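You operate a simulated robot arm through the tools that you are given. There is no shell and no other tool.

The job below is to be done with a simulated robot arm. You get a single attempt, and the scene is never put back.

JOB
Swap the empty pan for the granola pan from the drawer and label it OATS.
Fine: empty pan on the counter top; rinse its ladle in the water pan and stand it in the granola; label in the end holder; close the drawer; spill nothing. Leave other pans, ladles and labels be. Where these are worked on the way, their far stop is far enough and under half their travel is too little: wooden drawer under the pans.

The check looks at the end state, three seconds after you hand in, the way a careful person would. Anything else that was tipped, shoved, dropped, spilled or broken makes it a failure.

ROBOT AND FRAMES
A 6-joint arm with a two-finger parallel gripper, fixed in place. Base frame: the origin is on the floor under the middle of its stand, x ahead of it, y to its left, z up. Units: mm, degrees, N and s.
With the tool pointing down near the work surface it reaches from about 420 to 940 mm from the base axis. Its first joint turns from -115.0 to 115.0 degrees. Payload 3.43 kg.
The TCP is the grasp point between the finger pads, 34 mm short of the fingertips. In the tool frame z runs along the fingers and y along their closing line. Largest opening 128 mm; finger width 24, thickness 12; the body of the gripper, 48 by 130 mm, starts 96 mm behind the TCP.
Orientation is told as [roll, pitch, yaw] about the base's x, y, z axes, in that order, counted from this pose: with the fingers straight down and closing along the base's y, the tool's x points along the base's -x, its y along +y and its z along -z.

CONTROLS
- The arm moves only by the tool step_arm. Its argument "series" is a list of rows, each a list of 7 numbers: the gripper command, from -1 (fully open) to 1 (shut), values between in proportion, then the shift along the tool's x, y, z in mm, then the turn, a rotation vector about the tool's x, y, z in degrees. In form: [[claw, x, y, z, wx, wy, wz], ...]. A call has 1 to 20 rows; each row is the pose to reach, as a shift and turn from the pose commanded when the call began, along the tool's axes at that moment. Rows are played at 5 a second. More than 50 mm and 8.6 degrees between two rows, or a gripper value outside its range, and nothing of the call is played. Where a pose cannot be reached the arm comes as near as it can. A force on the tool above 50 N (or 10 N above the force at the start of the call, whichever is more), or a blocked arm, ends the call early, and 0.2 s more pass. Each finger travels about 108 mm/s and halts on what it meets, pressing with about 34 N; the grip force reading is that of the motor and also rises with nothing between the fingers. The clock runs only during rows and for 0.2 s after the last one: add rows that repeat a pose to give the fingers time. The reply holds the time, the measured pose of the TCP, the force on the tool along the base axes, the opening and the grip force, in the units named above and with some noise, with the torque about the TCP (base axes, N m) and any sound that the robot's microphone picked up.
- Cameras (640 x 400 px; columns grow to the right, rows downward): "scene" is fixed at [220.5, -499, 1333.9]; the picture's right is [0.35, -0.94, 0.00], its down [-0.70, -0.26, -0.66] and it looks along [0.62, 0.23, -0.75] (base axes); focal length 273 px, centre (320, 200). "wrist" rides on the gripper at [76, -11, -160] in the tool frame; the picture's right is [0.15, 0.99, 0.00], its down [-0.88, 0.13, -0.46] and it looks along [-0.45, 0.07, 0.89] (tool axes); focal length 234 px, centre (320, 200). There is no depth. A picture from a camera that has moved, and an enlarged one, comes with that camera's place and axes in the base frame and with its lens.
- capture(camera): a new picture of that camera. It takes no simulated time.
- lift_body(by): moves the trunk up (or, below 0, down) by that many mm; the arm rides with it, the base frame stays. It gives what a move gives, with no picture.
- enlarge(camera, box): a new picture of the part [left, top, right, bottom] of that camera's present view, enlarged. It takes no simulated time.
- finish_job(): hands the job in; it is judged then, once.

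Places have to be worked out from the pictures, the camera data and where the tool is seen. Open the gripper and draw the arm clear of the work before you hand the job in, unless the task says otherwise.

The tools are called after "Call:" as a command line: name --pt "numbers of a row" for each row, then --argument value for the rest, lists and objects as JSON in quotes. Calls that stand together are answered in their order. step_arm: Moves the arm, as the interface text tells. Its arguments: {"type":"object","properties":{"series":{"type":"array"}},"required":["series"]} The other tools are called the same way: lift_body (by) moves the trunk up or down; capture (camera) takes a picture; enlarge (camera, box) takes an enlarged picture of a part of a camera's view; finish_job () hands the job in.

At the start:

```text
time: 0.0
tcp_pos: [486.4, -293.8, 1089.0]
tool_rot: [0.0, 0.0, 0.0]
wrist_force: [-0.2, 0.0, 0.4]
wrist_torque: [-0.02, 0.03, -0.01]
grip_width: 128.0
grip_force: 0.0
trunk travel left (down, up): [-400.0, 390.0]
```

scene: 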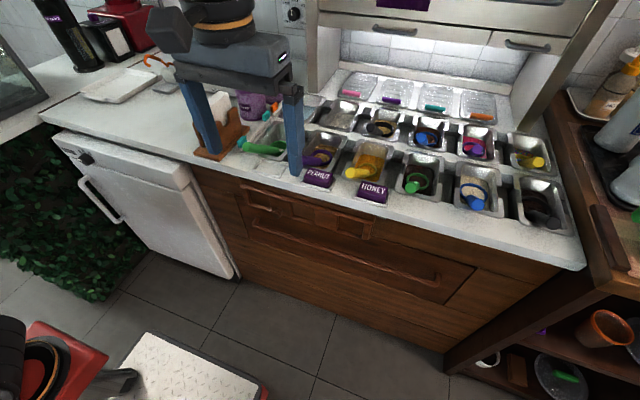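
wrist: 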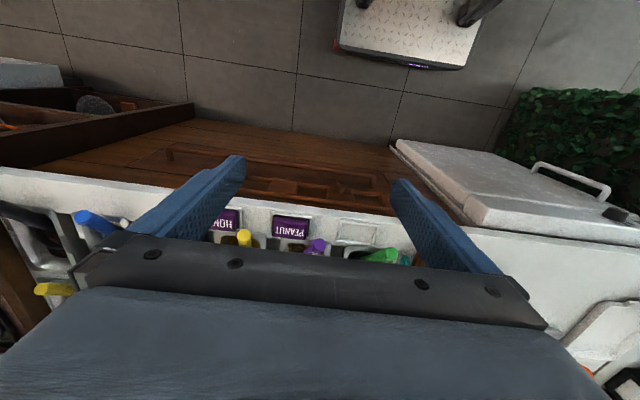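

I start by looking closely at the scene: the counter with pans, labels, and the wooden drawer front beneath them.

Call:
enlarge --camera "scene" --box '[180, 70, 400, 210]'

Call:
enlarge --camera "scene" --box '[380, 80, 600, 220]'

Call:
enlarge --camera "scene" --box '[180, 160, 500, 360]'

Call:
enlarge --camera "wrist" --box '[0, 100, 640, 350]'

```text
2.86 times, centred on (290, 140) of scene
camera zoom: at [220.5, -499.0, 1333.9], right [0.35, -0.94, 0.0], down [-0.7, -0.26, -0.66], along [0.62, 0.23, -0.75], focal length 779 px, centre (406, 371)
```

zoom: 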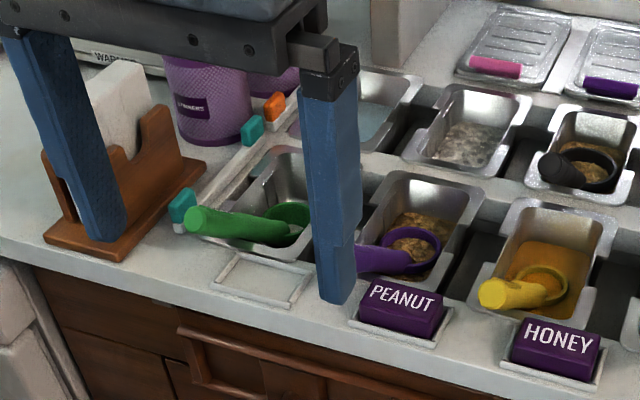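

```text
2.86 times, centred on (490, 150) of scene
camera zoom: at [220.5, -499.0, 1333.9], right [0.35, -0.94, 0.0], down [-0.7, -0.26, -0.66], along [0.62, 0.23, -0.75], focal length 779 px, centre (-166, 343)
```

zoom: 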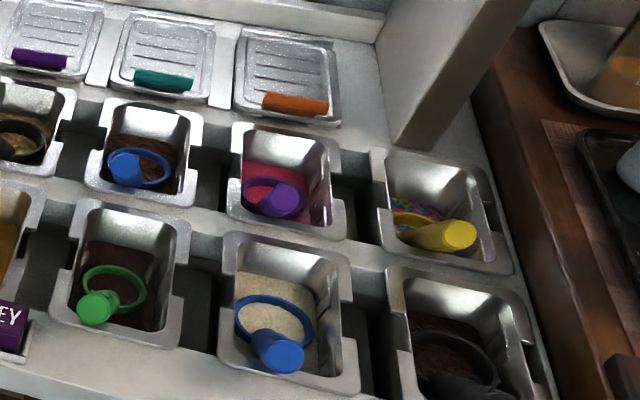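

```text
2.00 times, centred on (340, 260) of scene
camera zoom: at [220.5, -499.0, 1333.9], right [0.35, -0.94, 0.0], down [-0.7, -0.26, -0.66], along [0.62, 0.23, -0.75], focal length 545 px, centre (280, 80)
```

zoom: 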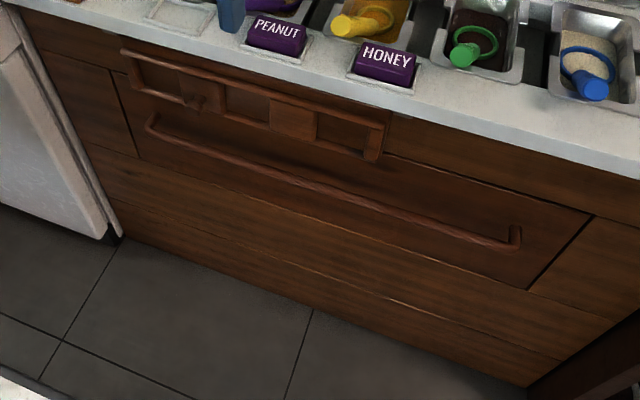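

```text
1.00 times, centred on (320, 225) of wrist (not enlarged: the box is as wide or as high as the picture)
camera zoom: at [410.3, -303.1, 1249.2], right [-0.15, 0.99, 0.0], down [0.88, 0.13, 0.46], along [0.45, 0.07, -0.89], focal length 234 px, centre (320, 175)
```

zoom: 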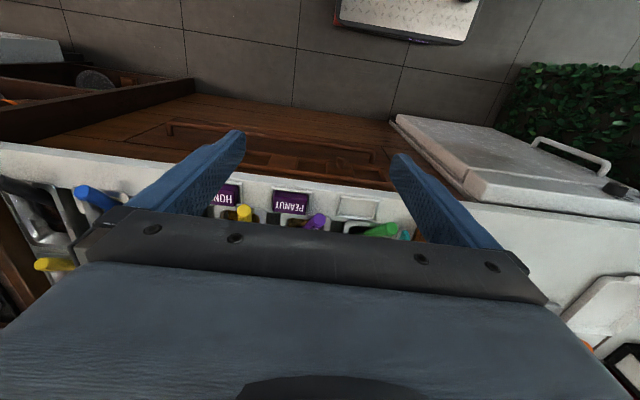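

The arm blocks part of the view, so I look more closely at the drawer front and the cubby rack first.

Call:
enlarge --camera "scene" --box '[220, 170, 380, 270]'

Call:
enlarge --camera "wrist" --box '[140, 110, 440, 297]'

Call:
enlarge --camera "scene" --box '[40, 30, 280, 180]'

Call:
enlarge --camera "scene" --box '[440, 200, 640, 400]'

```text
4.00 times, centred on (300, 220) of scene
camera zoom: at [220.5, -499.0, 1333.9], right [0.35, -0.94, 0.0], down [-0.7, -0.26, -0.66], along [0.62, 0.23, -0.75], focal length 1091 px, centre (400, 120)
```

zoom: 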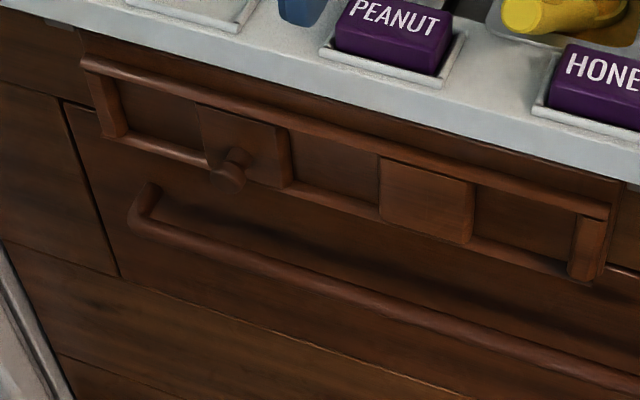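

```text
2.13 times, centred on (290, 204) of wrist
camera zoom: at [410.3, -303.1, 1249.2], right [-0.15, 0.99, 0.0], down [0.88, 0.13, 0.46], along [0.45, 0.07, -0.89], focal length 500 px, centre (384, 192)
```

zoom: 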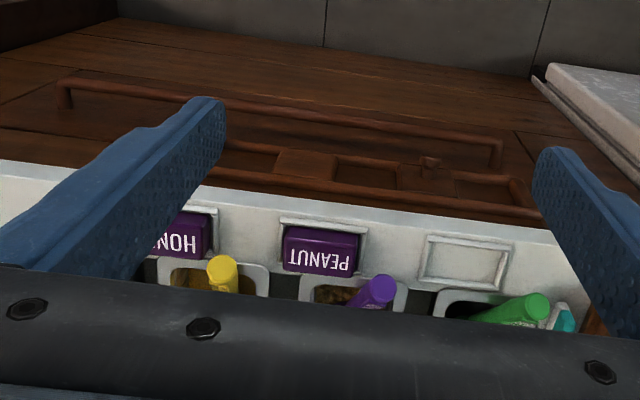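

```text
2.67 times, centred on (160, 105) of scene
camera zoom: at [220.5, -499.0, 1333.9], right [0.35, -0.94, 0.0], down [-0.7, -0.26, -0.66], along [0.62, 0.23, -0.75], focal length 727 px, centre (747, 453)
```

zoom: 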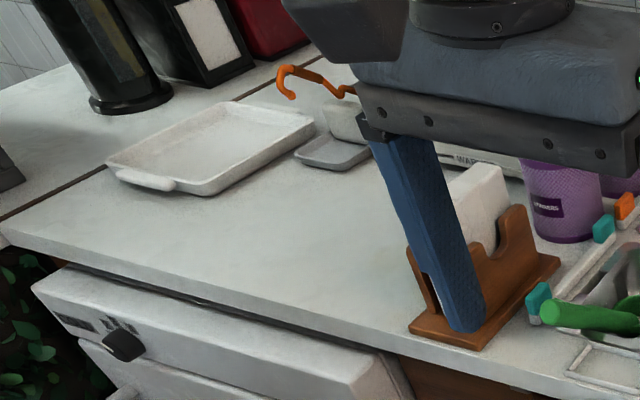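

```text
2.00 times, centred on (540, 300) of scene
camera zoom: at [220.5, -499.0, 1333.9], right [0.35, -0.94, 0.0], down [-0.7, -0.26, -0.66], along [0.62, 0.23, -0.75], focal length 545 px, centre (-120, 0)
```

zoom: 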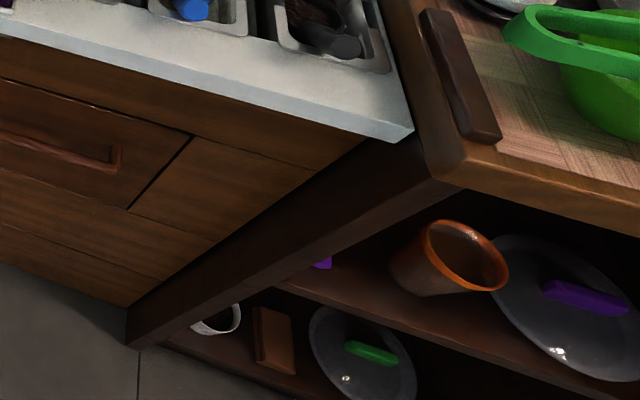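

The front rail carries two sliding blocks (one with a knob) above the long handle; the labels are not yet found. I move the gripper forward and above the pans to survey them from the wrist camera and clear the scene view.

Call:
step_arm --pt "-1 -40 0 -20 0 0 0" --pt "-1 -80 0 -40 0 0 0" --pt "-1 -120 0 -50 0 0 0" --pt "-1 -160 0 -50 0 0 0" --pt "-1 -200 0 -50 0 0 0"

Call:
capture --camera "wrist"

Call:
capture --camera "scene"

```text
time: 1.2
tcp_pos: [684.9, -290.1, 1139.9]
tool_rot: [0.1, -0.1, 0.0]
wrist_force: [-0.5, -0.2, 1.2]
wrist_torque: [-0.01, -0.1, 0.03]
grip_width: 127.8
grip_force: 0.1
trunk travel left (down, up): [-400.0, 390.0]
```

```text
taken
camera wrist: at [609.0, -300.9, 1300.1], right [-0.15, 0.99, 0.0], down [0.88, 0.13, 0.46], along [0.45, 0.07, -0.89], focal length 234 px, centre (320, 200)
```

wrist: 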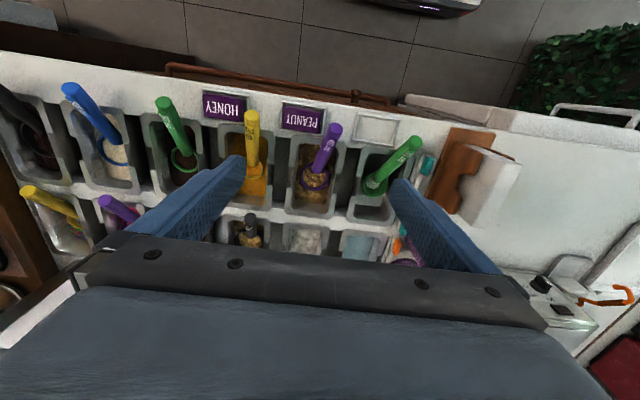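

```text
taken
```

scene: 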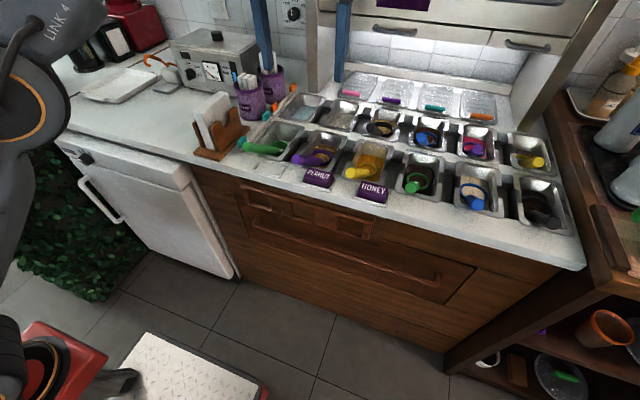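

The scene view is now clear; I enlarge the important areas in both cameras.

Call:
enlarge --camera "scene" --box '[180, 60, 400, 200]'

Call:
enlarge --camera "scene" --box '[300, 0, 600, 130]'

Call:
enlarge --camera "wrist" --box '[200, 80, 540, 290]'

Call:
enlarge --camera "wrist" --box '[0, 50, 300, 240]'

Call:
enlarge --camera "scene" --box '[340, 80, 600, 250]'

```text
2.86 times, centred on (290, 130) of scene
camera zoom: at [220.5, -499.0, 1333.9], right [0.35, -0.94, 0.0], down [-0.7, -0.26, -0.66], along [0.62, 0.23, -0.75], focal length 779 px, centre (406, 400)
```

zoom: 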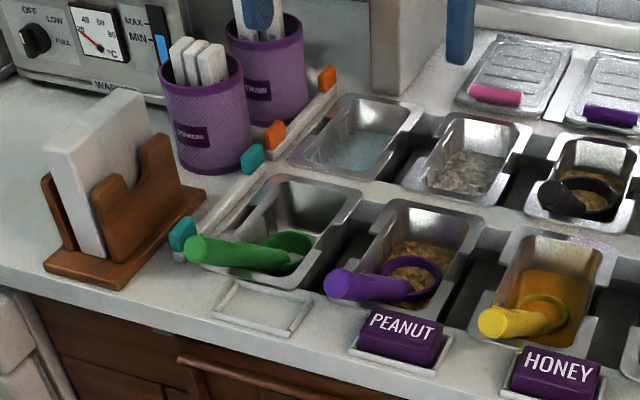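

```text
2.13 times, centred on (450, 65) of scene
camera zoom: at [220.5, -499.0, 1333.9], right [0.35, -0.94, 0.0], down [-0.7, -0.26, -0.66], along [0.62, 0.23, -0.75], focal length 582 px, centre (43, 488)
```

zoom: 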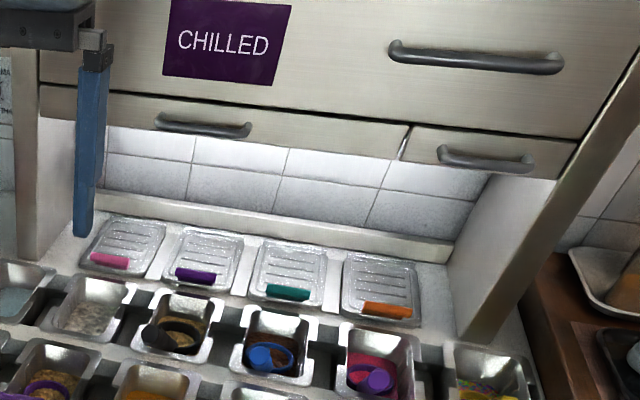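

```text
1.88 times, centred on (370, 185) of wrist
camera zoom: at [609.0, -300.9, 1300.1], right [-0.15, 0.99, 0.0], down [0.88, 0.13, 0.46], along [0.45, 0.07, -0.89], focal length 441 px, centre (226, 228)
```

zoom: 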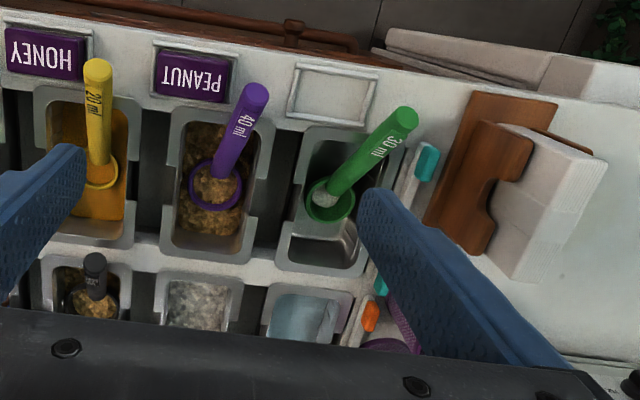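

```text
2.11 times, centred on (150, 145) of wrist
camera zoom: at [609.0, -300.9, 1300.1], right [-0.15, 0.99, 0.0], down [0.88, 0.13, 0.46], along [0.45, 0.07, -0.89], focal length 493 px, centre (678, 316)
```

zoom: 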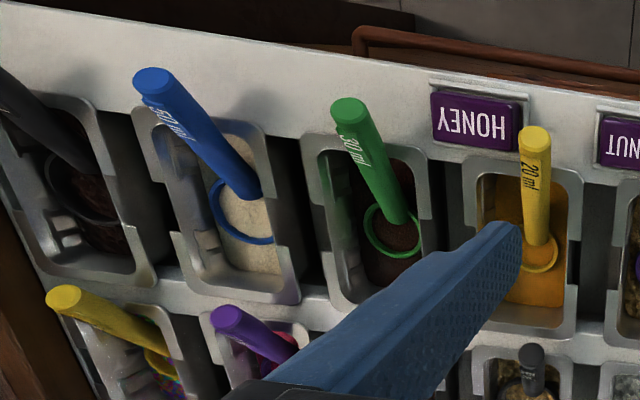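

```text
2.35 times, centred on (470, 165) of scene
camera zoom: at [220.5, -499.0, 1333.9], right [0.35, -0.94, 0.0], down [-0.7, -0.26, -0.66], along [0.62, 0.23, -0.75], focal length 642 px, centre (-33, 282)
```

zoom: 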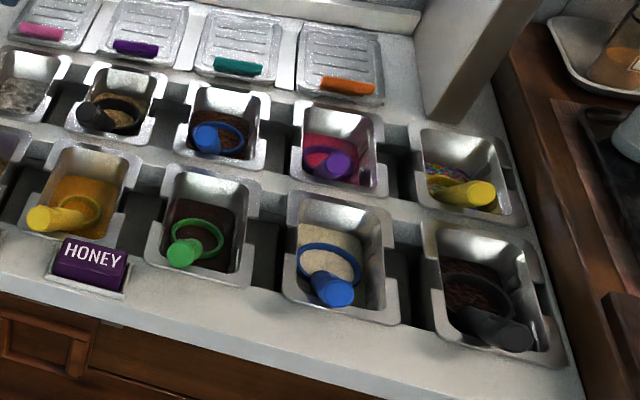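

I see the layout: the empty pan (green ladle) is front‑left, the water pan behind it, the end holder empty in front. Labels are probably in the drawer, so I go back and down to look at the drawer front and its rail.

Call:
step_arm --pt "-1 45 -5 0 0 0 0" --pt "-1 90 -10 0 0 0 0" --pt "-1 135 -20 0 0 0 0" --pt "-1 180 -29 0 0 0 0" --pt "-1 185 -29 45 0 -5 0" --pt "-1 185 -29 90 0 -10 0" --pt "-1 185 -29 135 0 -15 0" --pt "-1 185 -29 180 0 -20 0" --pt "-1 185 -29 225 0 -25 0" --pt "-1 185 -29 270 0 -30 0" --pt "-1 185 -29 315 0 -30 0" --pt "-1 185 -29 340 0 -30 0"

Call:
capture --camera "wrist"

```text
time: 3.8
tcp_pos: [503.8, -321.3, 800.6]
tool_rot: [-0.1, -29.9, 0.0]
wrist_force: [0.3, -0.6, 0.2]
wrist_torque: [0.0, -0.01, -0.01]
grip_width: 127.8
grip_force: 0.0
trunk travel left (down, up): [-400.0, 390.0]
```

```text
taken
camera wrist: at [357.6, -331.3, 901.2], right [-0.13, 0.99, -0.07], down [0.53, 0.13, 0.83], along [0.84, 0.07, -0.55], focal length 234 px, centre (320, 200)
```

wrist: 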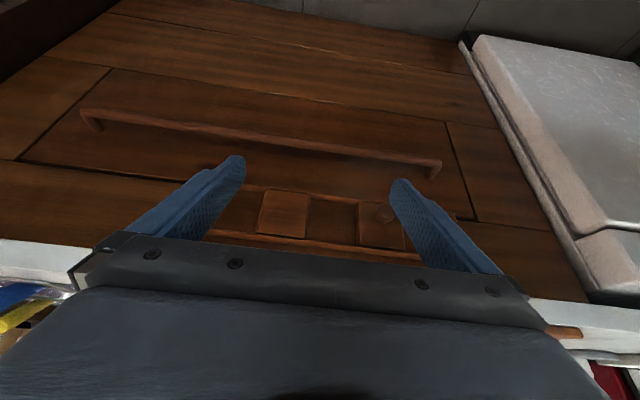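

I zoom into the rail and handle from here.

Call:
enlarge --camera "wrist" --box '[180, 90, 480, 280]'

Call:
enlarge --camera "wrist" --box '[0, 60, 300, 250]'

Call:
enlarge --camera "scene" --box '[230, 175, 390, 275]'

```text
2.11 times, centred on (330, 185) of wrist
camera zoom: at [357.6, -331.3, 901.2], right [-0.13, 0.99, -0.07], down [0.53, 0.13, 0.83], along [0.84, 0.07, -0.55], focal length 493 px, centre (299, 232)
```

zoom: 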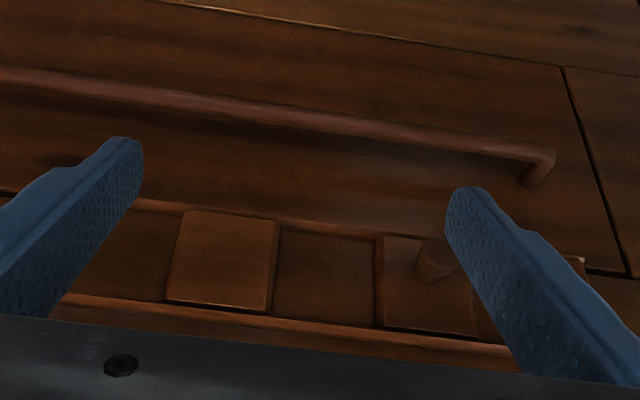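

```text
2.11 times, centred on (150, 155) of wrist
camera zoom: at [357.6, -331.3, 901.2], right [-0.13, 0.99, -0.07], down [0.53, 0.13, 0.83], along [0.84, 0.07, -0.55], focal length 493 px, centre (678, 295)
```

zoom: 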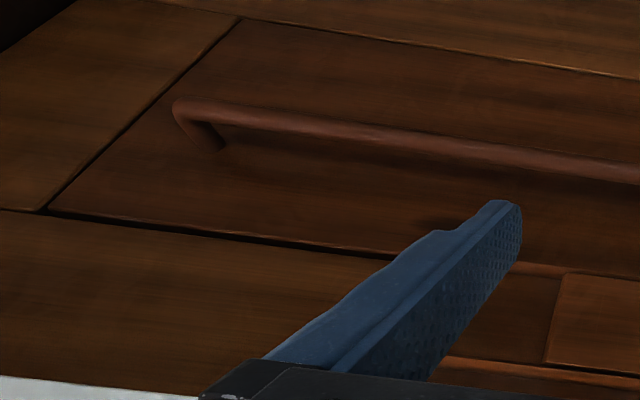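

```text
4.00 times, centred on (310, 225) of scene
camera zoom: at [220.5, -499.0, 1333.9], right [0.35, -0.94, 0.0], down [-0.7, -0.26, -0.66], along [0.62, 0.23, -0.75], focal length 1091 px, centre (360, 100)
```

zoom: 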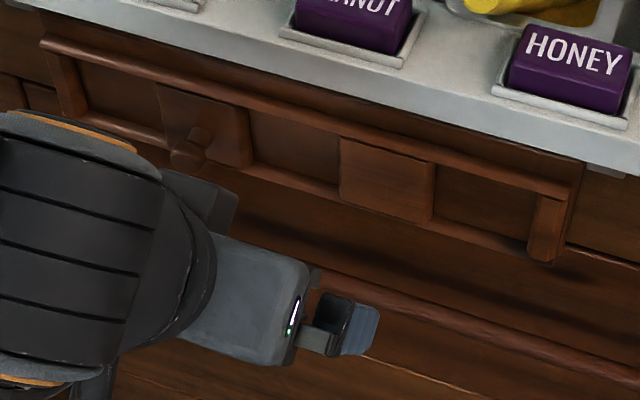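

The rail has a knobbed slider and a plain block just above the drawer's top edge. I raise the view a bit and shift left so both blocks appear between the fingers.

Call:
step_arm --pt "-1 -7 20 -42 0 0 0" --pt "-1 -14 40 -84 0 0 0"

Call:
enlarge --camera "wrist" --box '[200, 90, 440, 240]'

Call:
capture --camera "wrist"

```text
time: 4.4
tcp_pos: [473.3, -282.5, 879.1]
tool_rot: [0.1, -29.9, 0.0]
wrist_force: [0.9, 0.3, 0.0]
wrist_torque: [0.01, 0.01, 0.05]
grip_width: 128.1
grip_force: 0.1
trunk travel left (down, up): [-400.0, 390.0]
```

```text
2.67 times, centred on (320, 165) of wrist
camera zoom: at [327.5, -292.6, 979.8], right [-0.13, 0.99, -0.07], down [0.54, 0.13, 0.83], along [0.83, 0.07, -0.55], focal length 624 px, centre (320, 293)
```

zoom: 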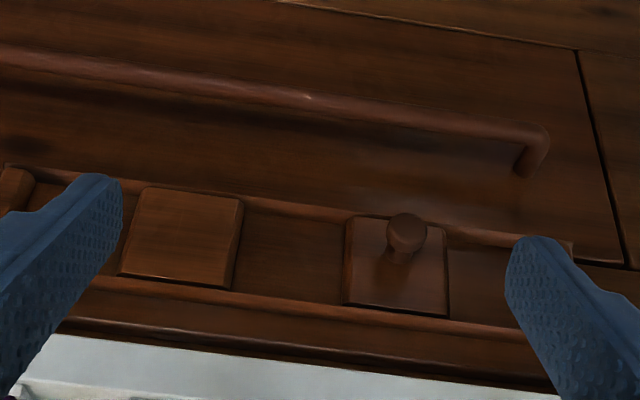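

```text
taken
camera wrist: at [327.5, -292.6, 979.8], right [-0.13, 0.99, -0.07], down [0.54, 0.13, 0.83], along [0.83, 0.07, -0.55], focal length 234 px, centre (320, 200)
```

wrist: 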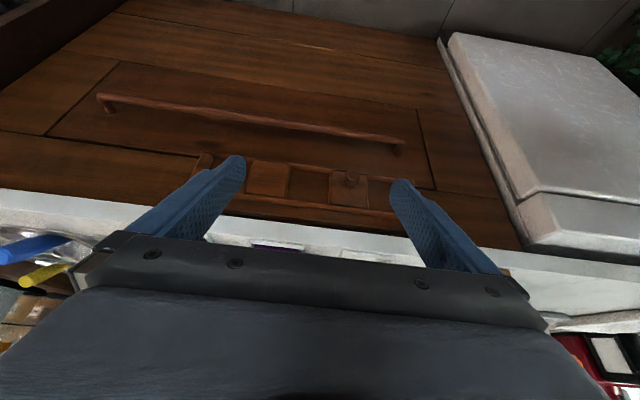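

The handle is a long bar at about x≈636, z≈606, y from −109 to −699. I lower the trunk by 200 mm so that the low drawer work is within comfortable reach.

Call:
lift_body --by -200

```text
time: 6.6
tcp_pos: [472.0, -280.8, 679.3]
tool_rot: [0.0, -29.9, 0.0]
wrist_force: [-0.6, -0.2, 0.0]
wrist_torque: [0.01, -0.03, 0.01]
grip_width: 128.0
grip_force: 0.1
trunk travel left (down, up): [-200.0, 590.0]
```

Trunk is lowered. Now I tilt the fingers further forward and move to in front of the middle of the handle, then roll the wrist 90° so the fingers straddle the bar.

Call:
step_arm --pt "-1 -11 -31 15 0 -7.5 0" --pt "-1 -22 -62 30 0 -15 0" --pt "-1 -33 -92 44 0 -22.5 0" --pt "-1 -44 -123 59 0 -30 0"

Call:
step_arm --pt "-1 0 0 0 0 0 8.2" --pt "-1 0 0 0 0 0 16.4" --pt "-1 0 0 0 0 0 24.6" --pt "-1 0 0 0 0 0 32.8" --pt "-1 0 0 0 0 0 41" --pt "-1 0 0 0 0 0 49.2" --pt "-1 0 0 0 0 0 57.4" --pt "-1 0 0 0 0 0 65.6" --pt "-1 0 0 0 0 0 73.8" --pt "-1 0 0 0 0 0 82" --pt "-1 0 0 0 0 0 90"

Call:
capture --camera "wrist"

Call:
capture --camera "scene"

```text
time: 7.6
tcp_pos: [539.8, -404.7, 649.6]
tool_rot: [-0.1, -60.1, 0.1]
wrist_force: [0.4, 0.1, 0.1]
wrist_torque: [-0.01, -0.01, 0.0]
grip_width: 127.9
grip_force: 0.0
trunk travel left (down, up): [-200.0, 590.0]
```

```text
time: 10.0
tcp_pos: [540.7, -404.8, 649.8]
tool_rot: [60.0, 0.1, -90.1]
wrist_force: [0.2, -0.5, 0.7]
wrist_torque: [0.04, -0.03, -0.02]
grip_width: 128.0
grip_force: 0.1
trunk travel left (down, up): [-200.0, 590.0]
```

```text
taken
camera wrist: at [395.5, -328.4, 719.8], right [0.49, 0.14, 0.86], down [-0.33, -0.88, 0.34], along [0.8, -0.45, -0.39], focal length 234 px, centre (320, 200)
```

wrist: 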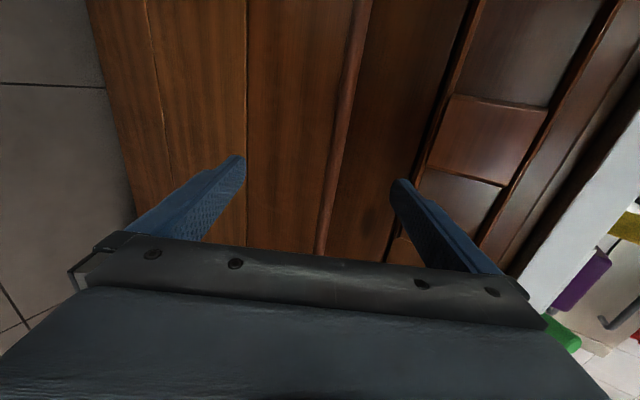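

```text
taken
```

scene: 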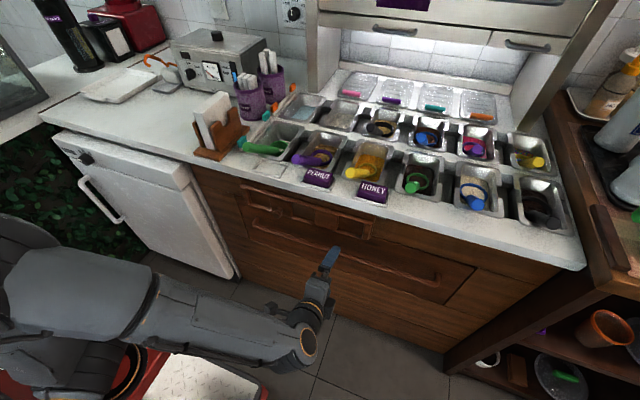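

I refine the handle's position with enlarged views from both cameras before approaching.

Call:
enlarge --camera "wrist" --box '[220, 60, 460, 260]'

Call:
enlarge --camera "scene" --box '[260, 190, 460, 320]'

```text
2.00 times, centred on (340, 160) of wrist
camera zoom: at [395.5, -328.4, 719.8], right [0.49, 0.14, 0.86], down [-0.33, -0.88, 0.34], along [0.8, -0.45, -0.39], focal length 468 px, centre (280, 280)
```

zoom: 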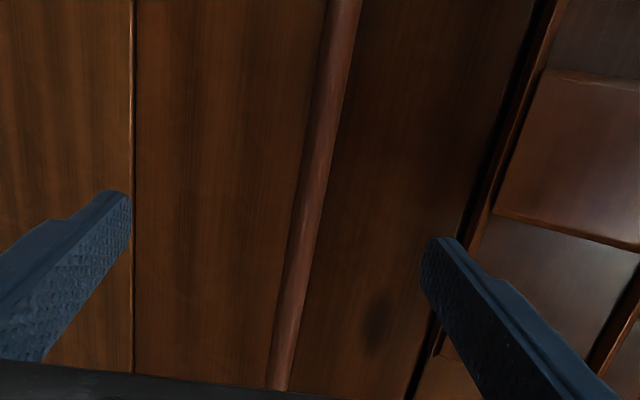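

```text
3.08 times, centred on (360, 255) of scene
camera zoom: at [220.5, -499.0, 1333.9], right [0.35, -0.94, 0.0], down [-0.7, -0.26, -0.66], along [0.62, 0.23, -0.75], focal length 839 px, centre (197, 31)
```

zoom: 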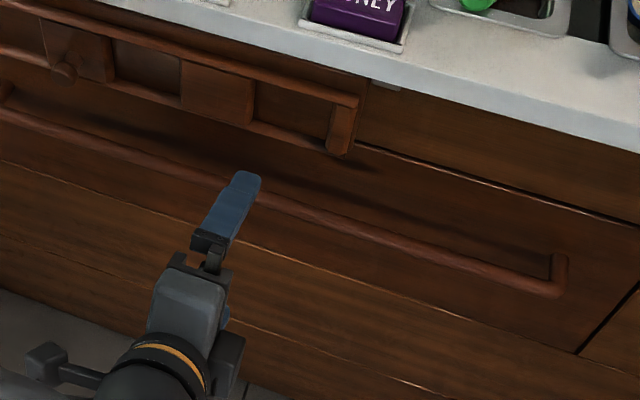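

The bar is near x≈634, z≈614. I narrow the gripper, then advance so that the bar sits between the finger ends, and close on it.

Call:
step_arm --pt "0.25 0 16 0 0 0 0" --pt "0.25 0 16 0 0 0 0" --pt "0.25 0 16 0 0 0 0" --pt "0.25 0 16 30 0 0 0" --pt "0.25 0 16 50 0 0 0" --pt "0.25 0 16 65 0 0 0" --pt "0.25 0 16 75 0 0 0" --pt "0.25 0 16 83 0 0 0"

Call:
enlarge --camera "wrist" --box '[220, 60, 460, 260]'

Call:
enlarge --camera "scene" --box '[260, 190, 460, 320]'

```text
time: 11.8
tcp_pos: [619.3, -405.0, 622.0]
tool_rot: [59.9, 0.0, -90.0]
wrist_force: [-0.3, -0.3, -0.4]
wrist_torque: [-0.03, 0.0, 0.03]
grip_width: 48.1
grip_force: 0.1
trunk travel left (down, up): [-200.0, 590.0]
```

```text
2.00 times, centred on (340, 160) of wrist
camera zoom: at [475.2, -327.3, 692.2], right [0.49, 0.15, 0.86], down [-0.33, -0.88, 0.34], along [0.8, -0.45, -0.39], focal length 468 px, centre (280, 280)
```

zoom: 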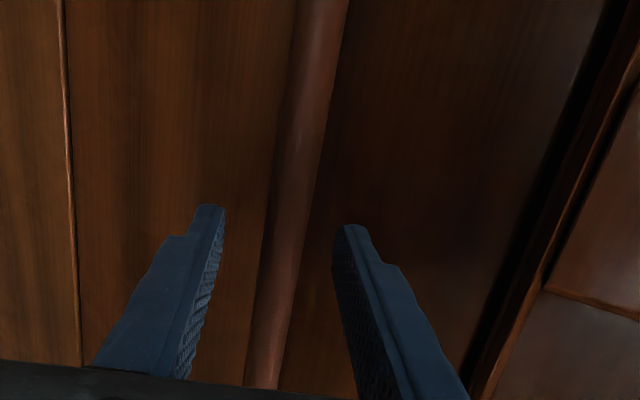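

```text
3.08 times, centred on (360, 255) of scene
camera zoom: at [220.5, -499.0, 1333.9], right [0.35, -0.94, 0.0], down [-0.7, -0.26, -0.66], along [0.62, 0.23, -0.75], focal length 839 px, centre (197, 31)
```

zoom: 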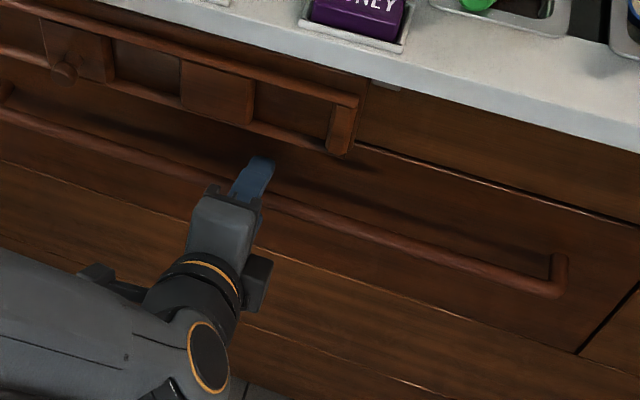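

The bar lies between the two fingers. I close on it.

Call:
step_arm --pt "1 0 0 4 0 0 0" --pt "1 0 0 4 0 0 0" --pt "1 0 0 4 0 0 0" --pt "1 0 0 4 0 0 0"

Call:
enlarge --camera "wrist" --box '[220, 60, 460, 260]'

```text
time: 12.8
tcp_pos: [622.2, -403.8, 621.2]
tool_rot: [60.2, 0.0, -90.0]
wrist_force: [-16.7, 4.2, 19.2]
wrist_torque: [0.43, -0.12, 0.63]
grip_width: 16.5
grip_force: 45.2
trunk travel left (down, up): [-200.0, 590.0]
```

```text
2.00 times, centred on (340, 160) of wrist
camera zoom: at [477.4, -327.3, 691.5], right [0.49, 0.15, 0.86], down [-0.33, -0.88, 0.34], along [0.8, -0.45, -0.39], focal length 468 px, centre (280, 280)
```

zoom: 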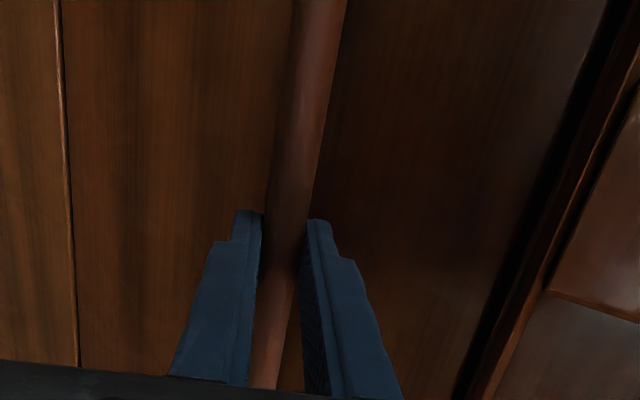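

The grip holds the bar (16.5 mm). I test a gentle pull toward the robot (−x) to see whether the drawer is locked.

Call:
step_arm --pt "1 0 -2 -4 0 0 0" --pt "1 0 -5 -9 0 0 0" --pt "1 0 -8 -14 0 0 0" --pt "1 0 -12 -21 0 0 0" --pt "1 0 -16 -28 0 0 0"

Call:
enlarge --camera "scene" --box '[220, 170, 460, 320]'

```text
time: 14.0
tcp_pos: [591.0, -404.0, 621.8]
tool_rot: [60.1, 0.0, -89.9]
wrist_force: [0.4, 25.7, 23.2]
wrist_torque: [0.44, -0.2, 0.67]
grip_width: 16.6
grip_force: 45.0
trunk travel left (down, up): [-200.0, 590.0]
```

```text
2.67 times, centred on (340, 245) of scene
camera zoom: at [220.5, -499.0, 1333.9], right [0.35, -0.94, 0.0], down [-0.7, -0.26, -0.66], along [0.62, 0.23, -0.75], focal length 727 px, centre (267, 80)
```

zoom: 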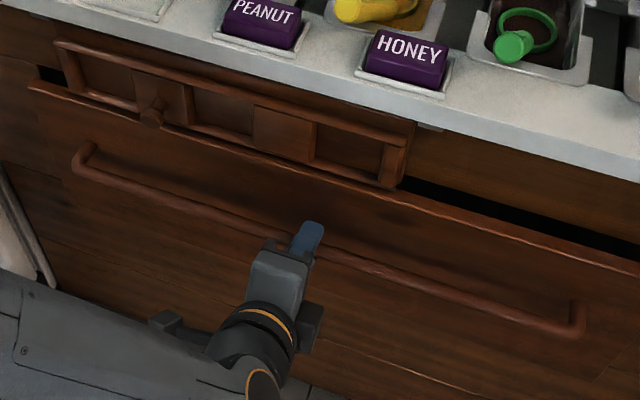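

The drawer slides freely (it is not locked). I keep pulling straight back in small steps.

Call:
step_arm --pt "1 0 -10 -17 0 0 0" --pt "1 0 -20 -35 0 0 0" --pt "1 0 -30 -52 0 0 0" --pt "1 0 -40 -69 0 0 0" --pt "1 0 -50 -87 0 0 0" --pt "1 0 -60 -104 0 0 0" --pt "1 0 -70 -121 0 0 0"

Call:
capture --camera "scene"

```text
time: 15.6
tcp_pos: [450.2, -404.9, 621.8]
tool_rot: [60.0, -0.1, -90.3]
wrist_force: [-2.8, -13.2, 30.3]
wrist_torque: [-0.46, -0.35, -0.95]
grip_width: 16.6
grip_force: 45.1
trunk travel left (down, up): [-200.0, 590.0]
```

```text
taken
```

scene: 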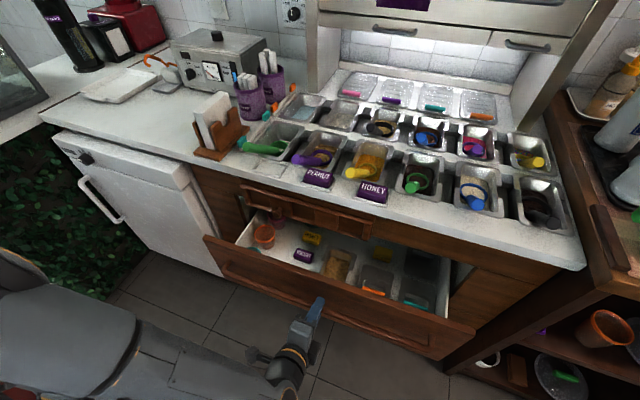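

The drawer shows labels, jars and pans inside. I keep pulling toward its stop.

Call:
step_arm --pt "1 0 -10 -17 0 0 0" --pt "1 0 -20 -35 0 0 0" --pt "1 0 -30 -52 0 0 0" --pt "1 0 -40 -69 0 0 0" --pt "1 0 -50 -87 0 0 0"

Call:
capture --camera "scene"

```text
time: 16.4
tcp_pos: [387.7, -405.1, 620.8]
tool_rot: [60.4, -0.2, -90.1]
wrist_force: [0.5, 4.3, 10.8]
wrist_torque: [-0.15, -0.22, -0.92]
grip_width: 16.5
grip_force: 45.6
trunk travel left (down, up): [-200.0, 590.0]
stopped in row 4: the force on the tool passed its limit at 52 N (the readings are from after the stop); the commanded pose is now the measured one
```

```text
taken
```

scene: 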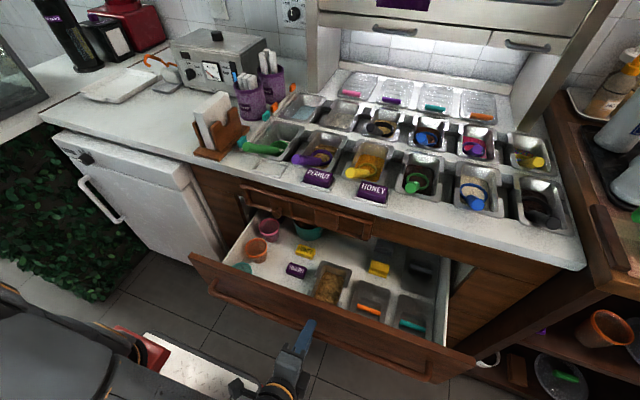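

The drawer hit its stop after ~234 mm. I release the bar, back off, and look at the drawer contents.

Call:
step_arm --pt "0.25 0 0 0 0 0 0" --pt "0.25 0 0 0 0 0 0" --pt "0.25 0 0 -20 0 0 0" --pt "0.25 0 0 -50 0 0 0" --pt "0.25 0 0 -80 0 0 0"

Call:
enlarge --camera "scene" --box '[190, 190, 460, 380]'

Call:
enlarge --camera "scene" --box '[270, 240, 430, 340]'

```text
time: 17.6
tcp_pos: [320.5, -403.9, 661.0]
tool_rot: [60.2, -0.2, -90.1]
wrist_force: [0.2, -0.5, -1.0]
wrist_torque: [-0.01, 0.02, 0.01]
grip_width: 47.7
grip_force: 0.2
trunk travel left (down, up): [-200.0, 590.0]
```

```text
2.11 times, centred on (325, 285) of scene
camera zoom: at [220.5, -499.0, 1333.9], right [0.35, -0.94, 0.0], down [-0.7, -0.26, -0.66], along [0.62, 0.23, -0.75], focal length 574 px, centre (310, 21)
```

zoom: 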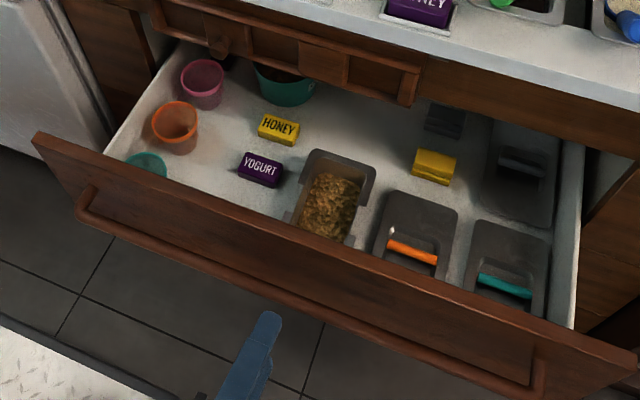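

```text
4.00 times, centred on (350, 290) of scene
camera zoom: at [220.5, -499.0, 1333.9], right [0.35, -0.94, 0.0], down [-0.7, -0.26, -0.66], along [0.62, 0.23, -0.75], focal length 1091 px, centre (200, -160)
```

zoom: 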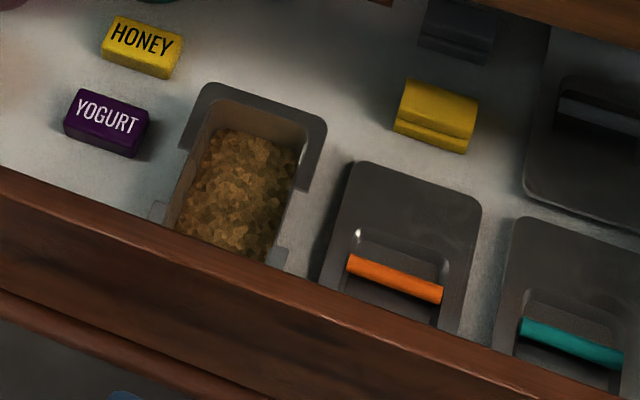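

Inside: HONEY and YOGURT labels, the granola pan, a yellow block and a dark block, plus lidded pans. I go up and restore the tool-down orientation to look from above.

Call:
step_arm --pt "-1 0 35 -20 0 0 0" --pt "-1 0 70 -40 0 0 0" --pt "-1 0 105 -60 0 0 -8.2" --pt "-1 0 140 -80 0 0 -16.4" --pt "-1 0 173 -100 0 0 -24.6" --pt "-1 0 173 -100 0 0 -32.8" --pt "-1 0 173 -100 0 0 -41" --pt "-1 0 173 -100 0 0 -49.2" --pt "-1 0 173 -100 0 0 -57.4" --pt "-1 0 173 -100 0 0 -65.6" --pt "-1 0 173 -100 0 0 -73.8" --pt "-1 0 173 -100 0 0 -82" --pt "-1 0 173 -100 0 0 -90"

Call:
step_arm --pt "-1 0 0 0 0 8 0" --pt "-1 0 0 0 0 16 0" --pt "-1 0 0 0 0 24 0" --pt "-1 0 0 0 0 32 0" --pt "-1 0 0 0 0 40 0" --pt "-1 0 0 0 0 48 0" --pt "-1 0 0 0 0 56 0" --pt "-1 0 0 0 0 60 0"

Call:
capture --camera "wrist"

```text
time: 20.4
tcp_pos: [318.1, -404.9, 860.5]
tool_rot: [-0.5, -60.2, 0.3]
wrist_force: [1.2, 0.6, 0.4]
wrist_torque: [0.0, -0.01, 0.02]
grip_width: 128.1
grip_force: 0.0
trunk travel left (down, up): [-200.0, 590.0]
```

```text
time: 22.2
tcp_pos: [317.6, -405.2, 860.2]
tool_rot: [-0.2, -0.1, -0.1]
wrist_force: [0.4, -0.5, -0.6]
wrist_torque: [0.0, 0.04, 0.02]
grip_width: 127.8
grip_force: 0.2
trunk travel left (down, up): [-200.0, 590.0]
```

```text
taken
camera wrist: at [240.3, -413.6, 1019.4], right [-0.14, 0.99, 0.0], down [0.88, 0.13, 0.46], along [0.45, 0.06, -0.89], focal length 234 px, centre (320, 200)
```

wrist: 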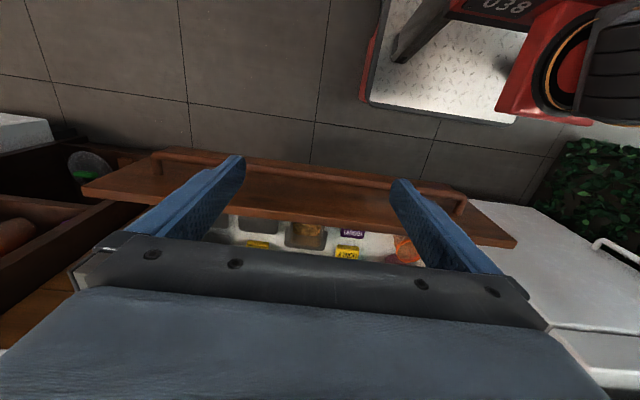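

I move forward over the drawer for a view straight into it.

Call:
step_arm --pt "-1 -45 0 -10 0 0 0" --pt "-1 -90 0 -20 0 0 0" --pt "-1 -135 0 -20 0 0 0" --pt "-1 -160 0 -20 0 0 0"

Call:
capture --camera "wrist"

Call:
enlarge --camera "wrist" --box '[200, 100, 440, 250]'

Call:
enlarge --camera "wrist" --box '[40, 80, 280, 230]'

```text
time: 23.2
tcp_pos: [479.0, -401.2, 879.5]
tool_rot: [-0.1, -0.2, -0.2]
wrist_force: [0.1, -0.9, -0.1]
wrist_torque: [-0.01, 0.01, 0.01]
grip_width: 128.0
grip_force: 0.0
trunk travel left (down, up): [-200.0, 590.0]
```

```text
taken
camera wrist: at [402.0, -411.5, 1038.5], right [-0.14, 0.99, 0.0], down [0.88, 0.13, 0.46], along [0.45, 0.06, -0.89], focal length 234 px, centre (320, 200)
```

wrist: 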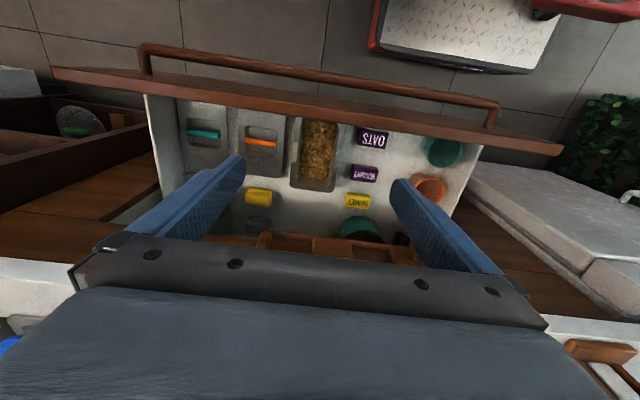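

```text
2.67 times, centred on (320, 175) of wrist
camera zoom: at [402.0, -411.5, 1038.5], right [-0.14, 0.99, 0.0], down [0.88, 0.13, 0.46], along [0.45, 0.06, -0.89], focal length 624 px, centre (320, 267)
```

zoom: 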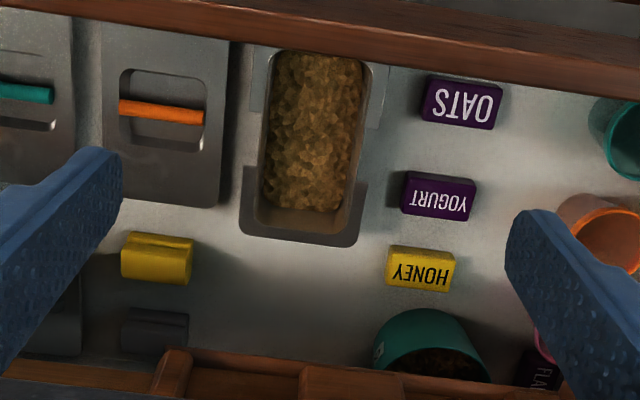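

```text
2.67 times, centred on (160, 155) of wrist
camera zoom: at [402.0, -411.5, 1038.5], right [-0.14, 0.99, 0.0], down [0.88, 0.13, 0.46], along [0.45, 0.06, -0.89], focal length 624 px, centre (747, 320)
```

zoom: 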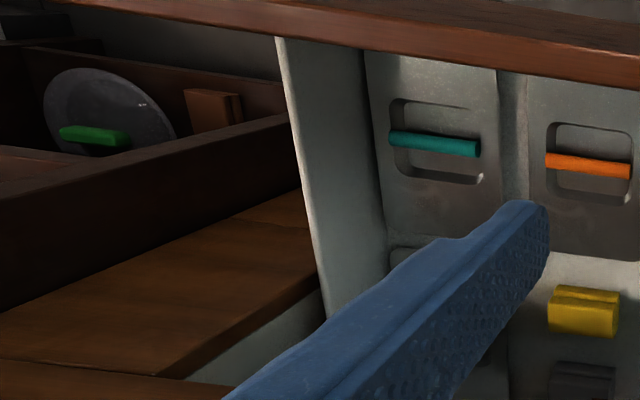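

OATS (purple) lies near the drawer's front wall, and the granola pan stands beside it. Before moving anything I raise the trunk and inspect the empty pan and its ladle up close.

Call:
lift_body --by 200

Call:
step_arm --pt "-1 -30 38 0 0 0 0" --pt "-1 -60 76 0 0 0 0" --pt "-1 -90 114 0 0 0 0" --pt "-1 -120 152 0 0 0 0" --pt "-1 -150 190 0 0 0 0" --pt "-1 -180 228 10 0 0 0" --pt "-1 -210 260 40 0 0 0" --pt "-1 -240 273 70 0 0 0"

Call:
capture --camera "wrist"

Call:
enlarge --camera "wrist" --box '[200, 80, 440, 250]'

```text
time: 25.4
tcp_pos: [477.3, -404.1, 1079.9]
tool_rot: [-0.2, -0.3, -0.1]
wrist_force: [-0.6, 1.1, 1.5]
wrist_torque: [-0.06, -0.07, 0.02]
grip_width: 127.8
grip_force: 0.0
trunk travel left (down, up): [-400.0, 390.0]
```

```text
refused: row 7 steps farther than a row can; nothing moved
```

```text
taken
camera wrist: at [400.3, -414.0, 1240.2], right [-0.14, 0.99, 0.0], down [0.88, 0.13, 0.46], along [0.45, 0.06, -0.89], focal length 234 px, centre (320, 200)
```

wrist: 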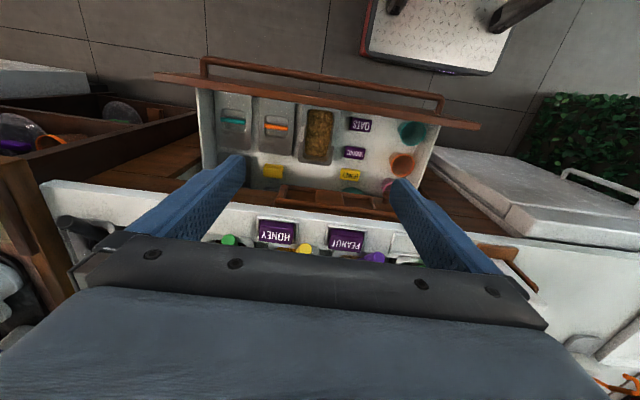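

```text
2.35 times, centred on (320, 165) of wrist
camera zoom: at [400.3, -414.0, 1240.2], right [-0.14, 0.99, 0.0], down [0.88, 0.13, 0.46], along [0.45, 0.06, -0.89], focal length 551 px, centre (320, 282)
```

zoom: 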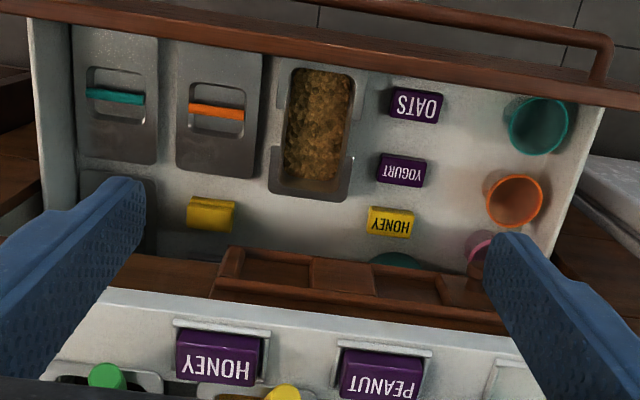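

The move was refused for one over-long row; I resend it with smaller steps.

Call:
step_arm --pt "-1 -30 38 0 0 0 0" --pt "-1 -60 76 0 0 0 0" --pt "-1 -90 114 0 0 0 0" --pt "-1 -120 152 0 0 0 0" --pt "-1 -150 190 0 0 0 0" --pt "-1 -180 228 10 0 0 0" --pt "-1 -205 255 30 0 0 0" --pt "-1 -230 270 55 0 0 0" --pt "-1 -242 274 80 0 0 0"

Call:
capture --camera "wrist"

Call:
enlarge --camera "wrist" --box '[200, 80, 440, 250]'

Call:
capture --camera "scene"

```text
time: 27.4
tcp_pos: [721.1, -130.7, 1002.3]
tool_rot: [-0.2, -0.3, -0.1]
wrist_force: [-0.1, 0.2, 0.6]
wrist_torque: [-0.01, -0.03, 0.0]
grip_width: 128.0
grip_force: 0.0
trunk travel left (down, up): [-400.0, 390.0]
```

```text
taken
camera wrist: at [644.9, -140.6, 1161.9], right [-0.14, 0.99, 0.0], down [0.88, 0.13, 0.46], along [0.46, 0.06, -0.89], focal length 234 px, centre (320, 200)
```

wrist: 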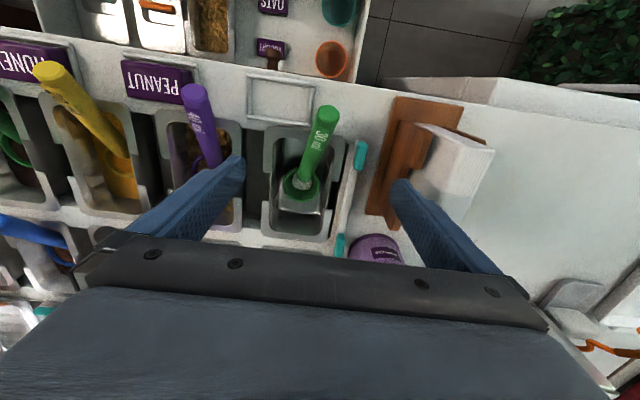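

```text
2.35 times, centred on (320, 165) of wrist
camera zoom: at [644.9, -140.6, 1161.9], right [-0.14, 0.99, 0.0], down [0.88, 0.13, 0.46], along [0.46, 0.06, -0.89], focal length 551 px, centre (320, 282)
```

zoom: 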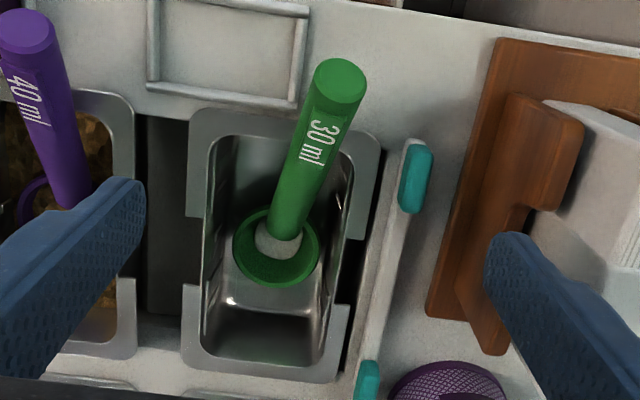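

```text
taken
```

scene: 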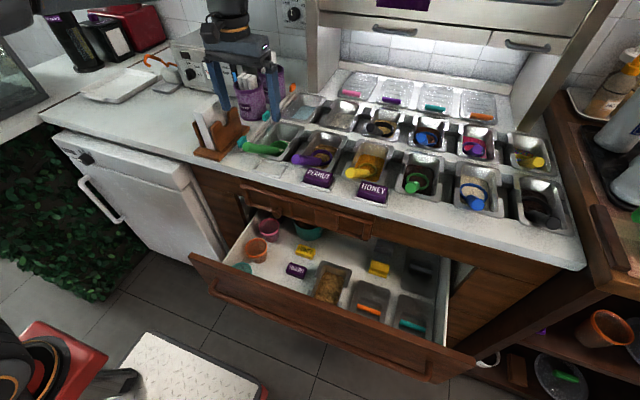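

Clear view: the empty pan's rim spans about x 709–878, y −203…−95 with finger cut‑outs at x≈770–819; wall-to-wall ≈84 mm centred at y≈−150. I move above it, narrow the fingers to ~92 mm, and check alignment from closer.

Call:
step_arm --pt "-1 -30 -8 10 0 0 0" --pt "-0.44 -60 -16 30 0 0 0" --pt "-0.44 -73.4 -19.3 60 0 0 0" --pt "-0.44 -73.4 -19.3 72 0 0 0" --pt "-0.44 -73.4 -19.3 72 0 0 0"

Call:
capture --camera "wrist"

Call:
enlarge --camera "wrist" --box '[220, 80, 420, 240]'

Call:
enlarge --camera "scene" --box '[190, 70, 350, 180]'

```text
time: 28.6
tcp_pos: [795.3, -151.6, 930.0]
tool_rot: [-0.1, -0.2, -0.1]
wrist_force: [-0.6, -1.1, -0.2]
wrist_torque: [0.0, 0.01, 0.0]
grip_width: 92.4
grip_force: 0.1
trunk travel left (down, up): [-400.0, 390.0]
```

```text
taken
camera wrist: at [717.7, -161.0, 1089.9], right [-0.14, 0.99, 0.0], down [0.88, 0.13, 0.46], along [0.45, 0.06, -0.89], focal length 234 px, centre (320, 200)
```

wrist: 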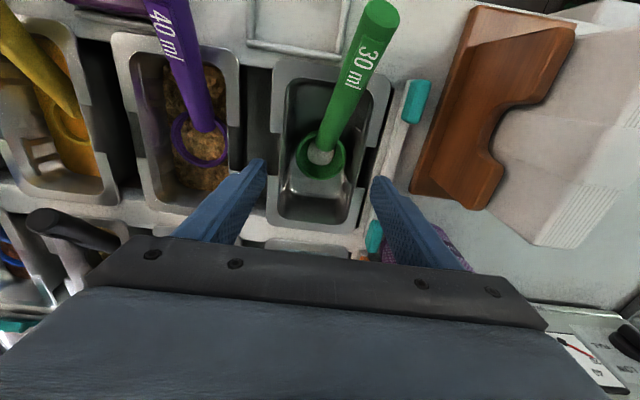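

```text
2.50 times, centred on (320, 160) of wrist
camera zoom: at [717.7, -161.0, 1089.9], right [-0.14, 0.99, 0.0], down [0.88, 0.13, 0.46], along [0.45, 0.06, -0.89], focal length 585 px, centre (320, 300)
```

zoom: 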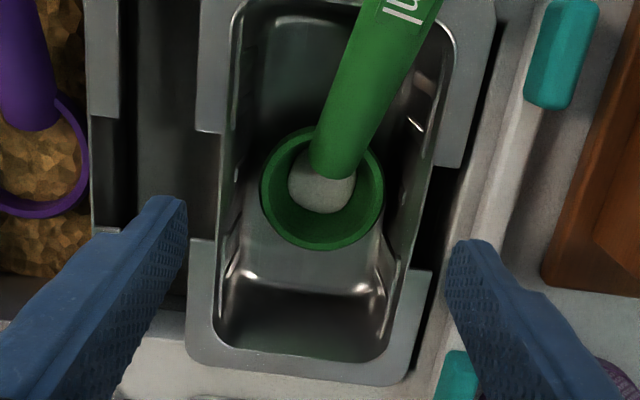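

```text
3.64 times, centred on (270, 125) of scene
camera zoom: at [220.5, -499.0, 1333.9], right [0.35, -0.94, 0.0], down [-0.7, -0.26, -0.66], along [0.62, 0.23, -0.75], focal length 992 px, centre (502, 473)
```

zoom: 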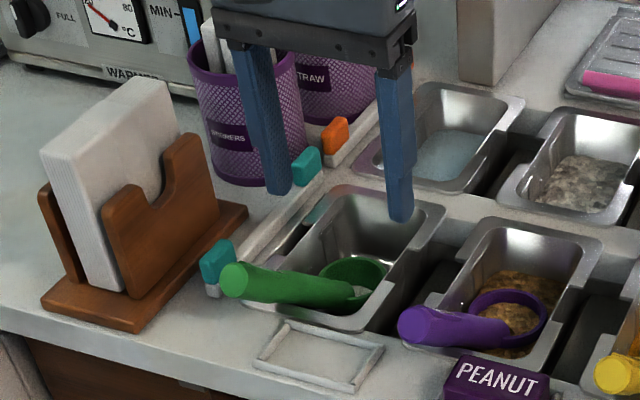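

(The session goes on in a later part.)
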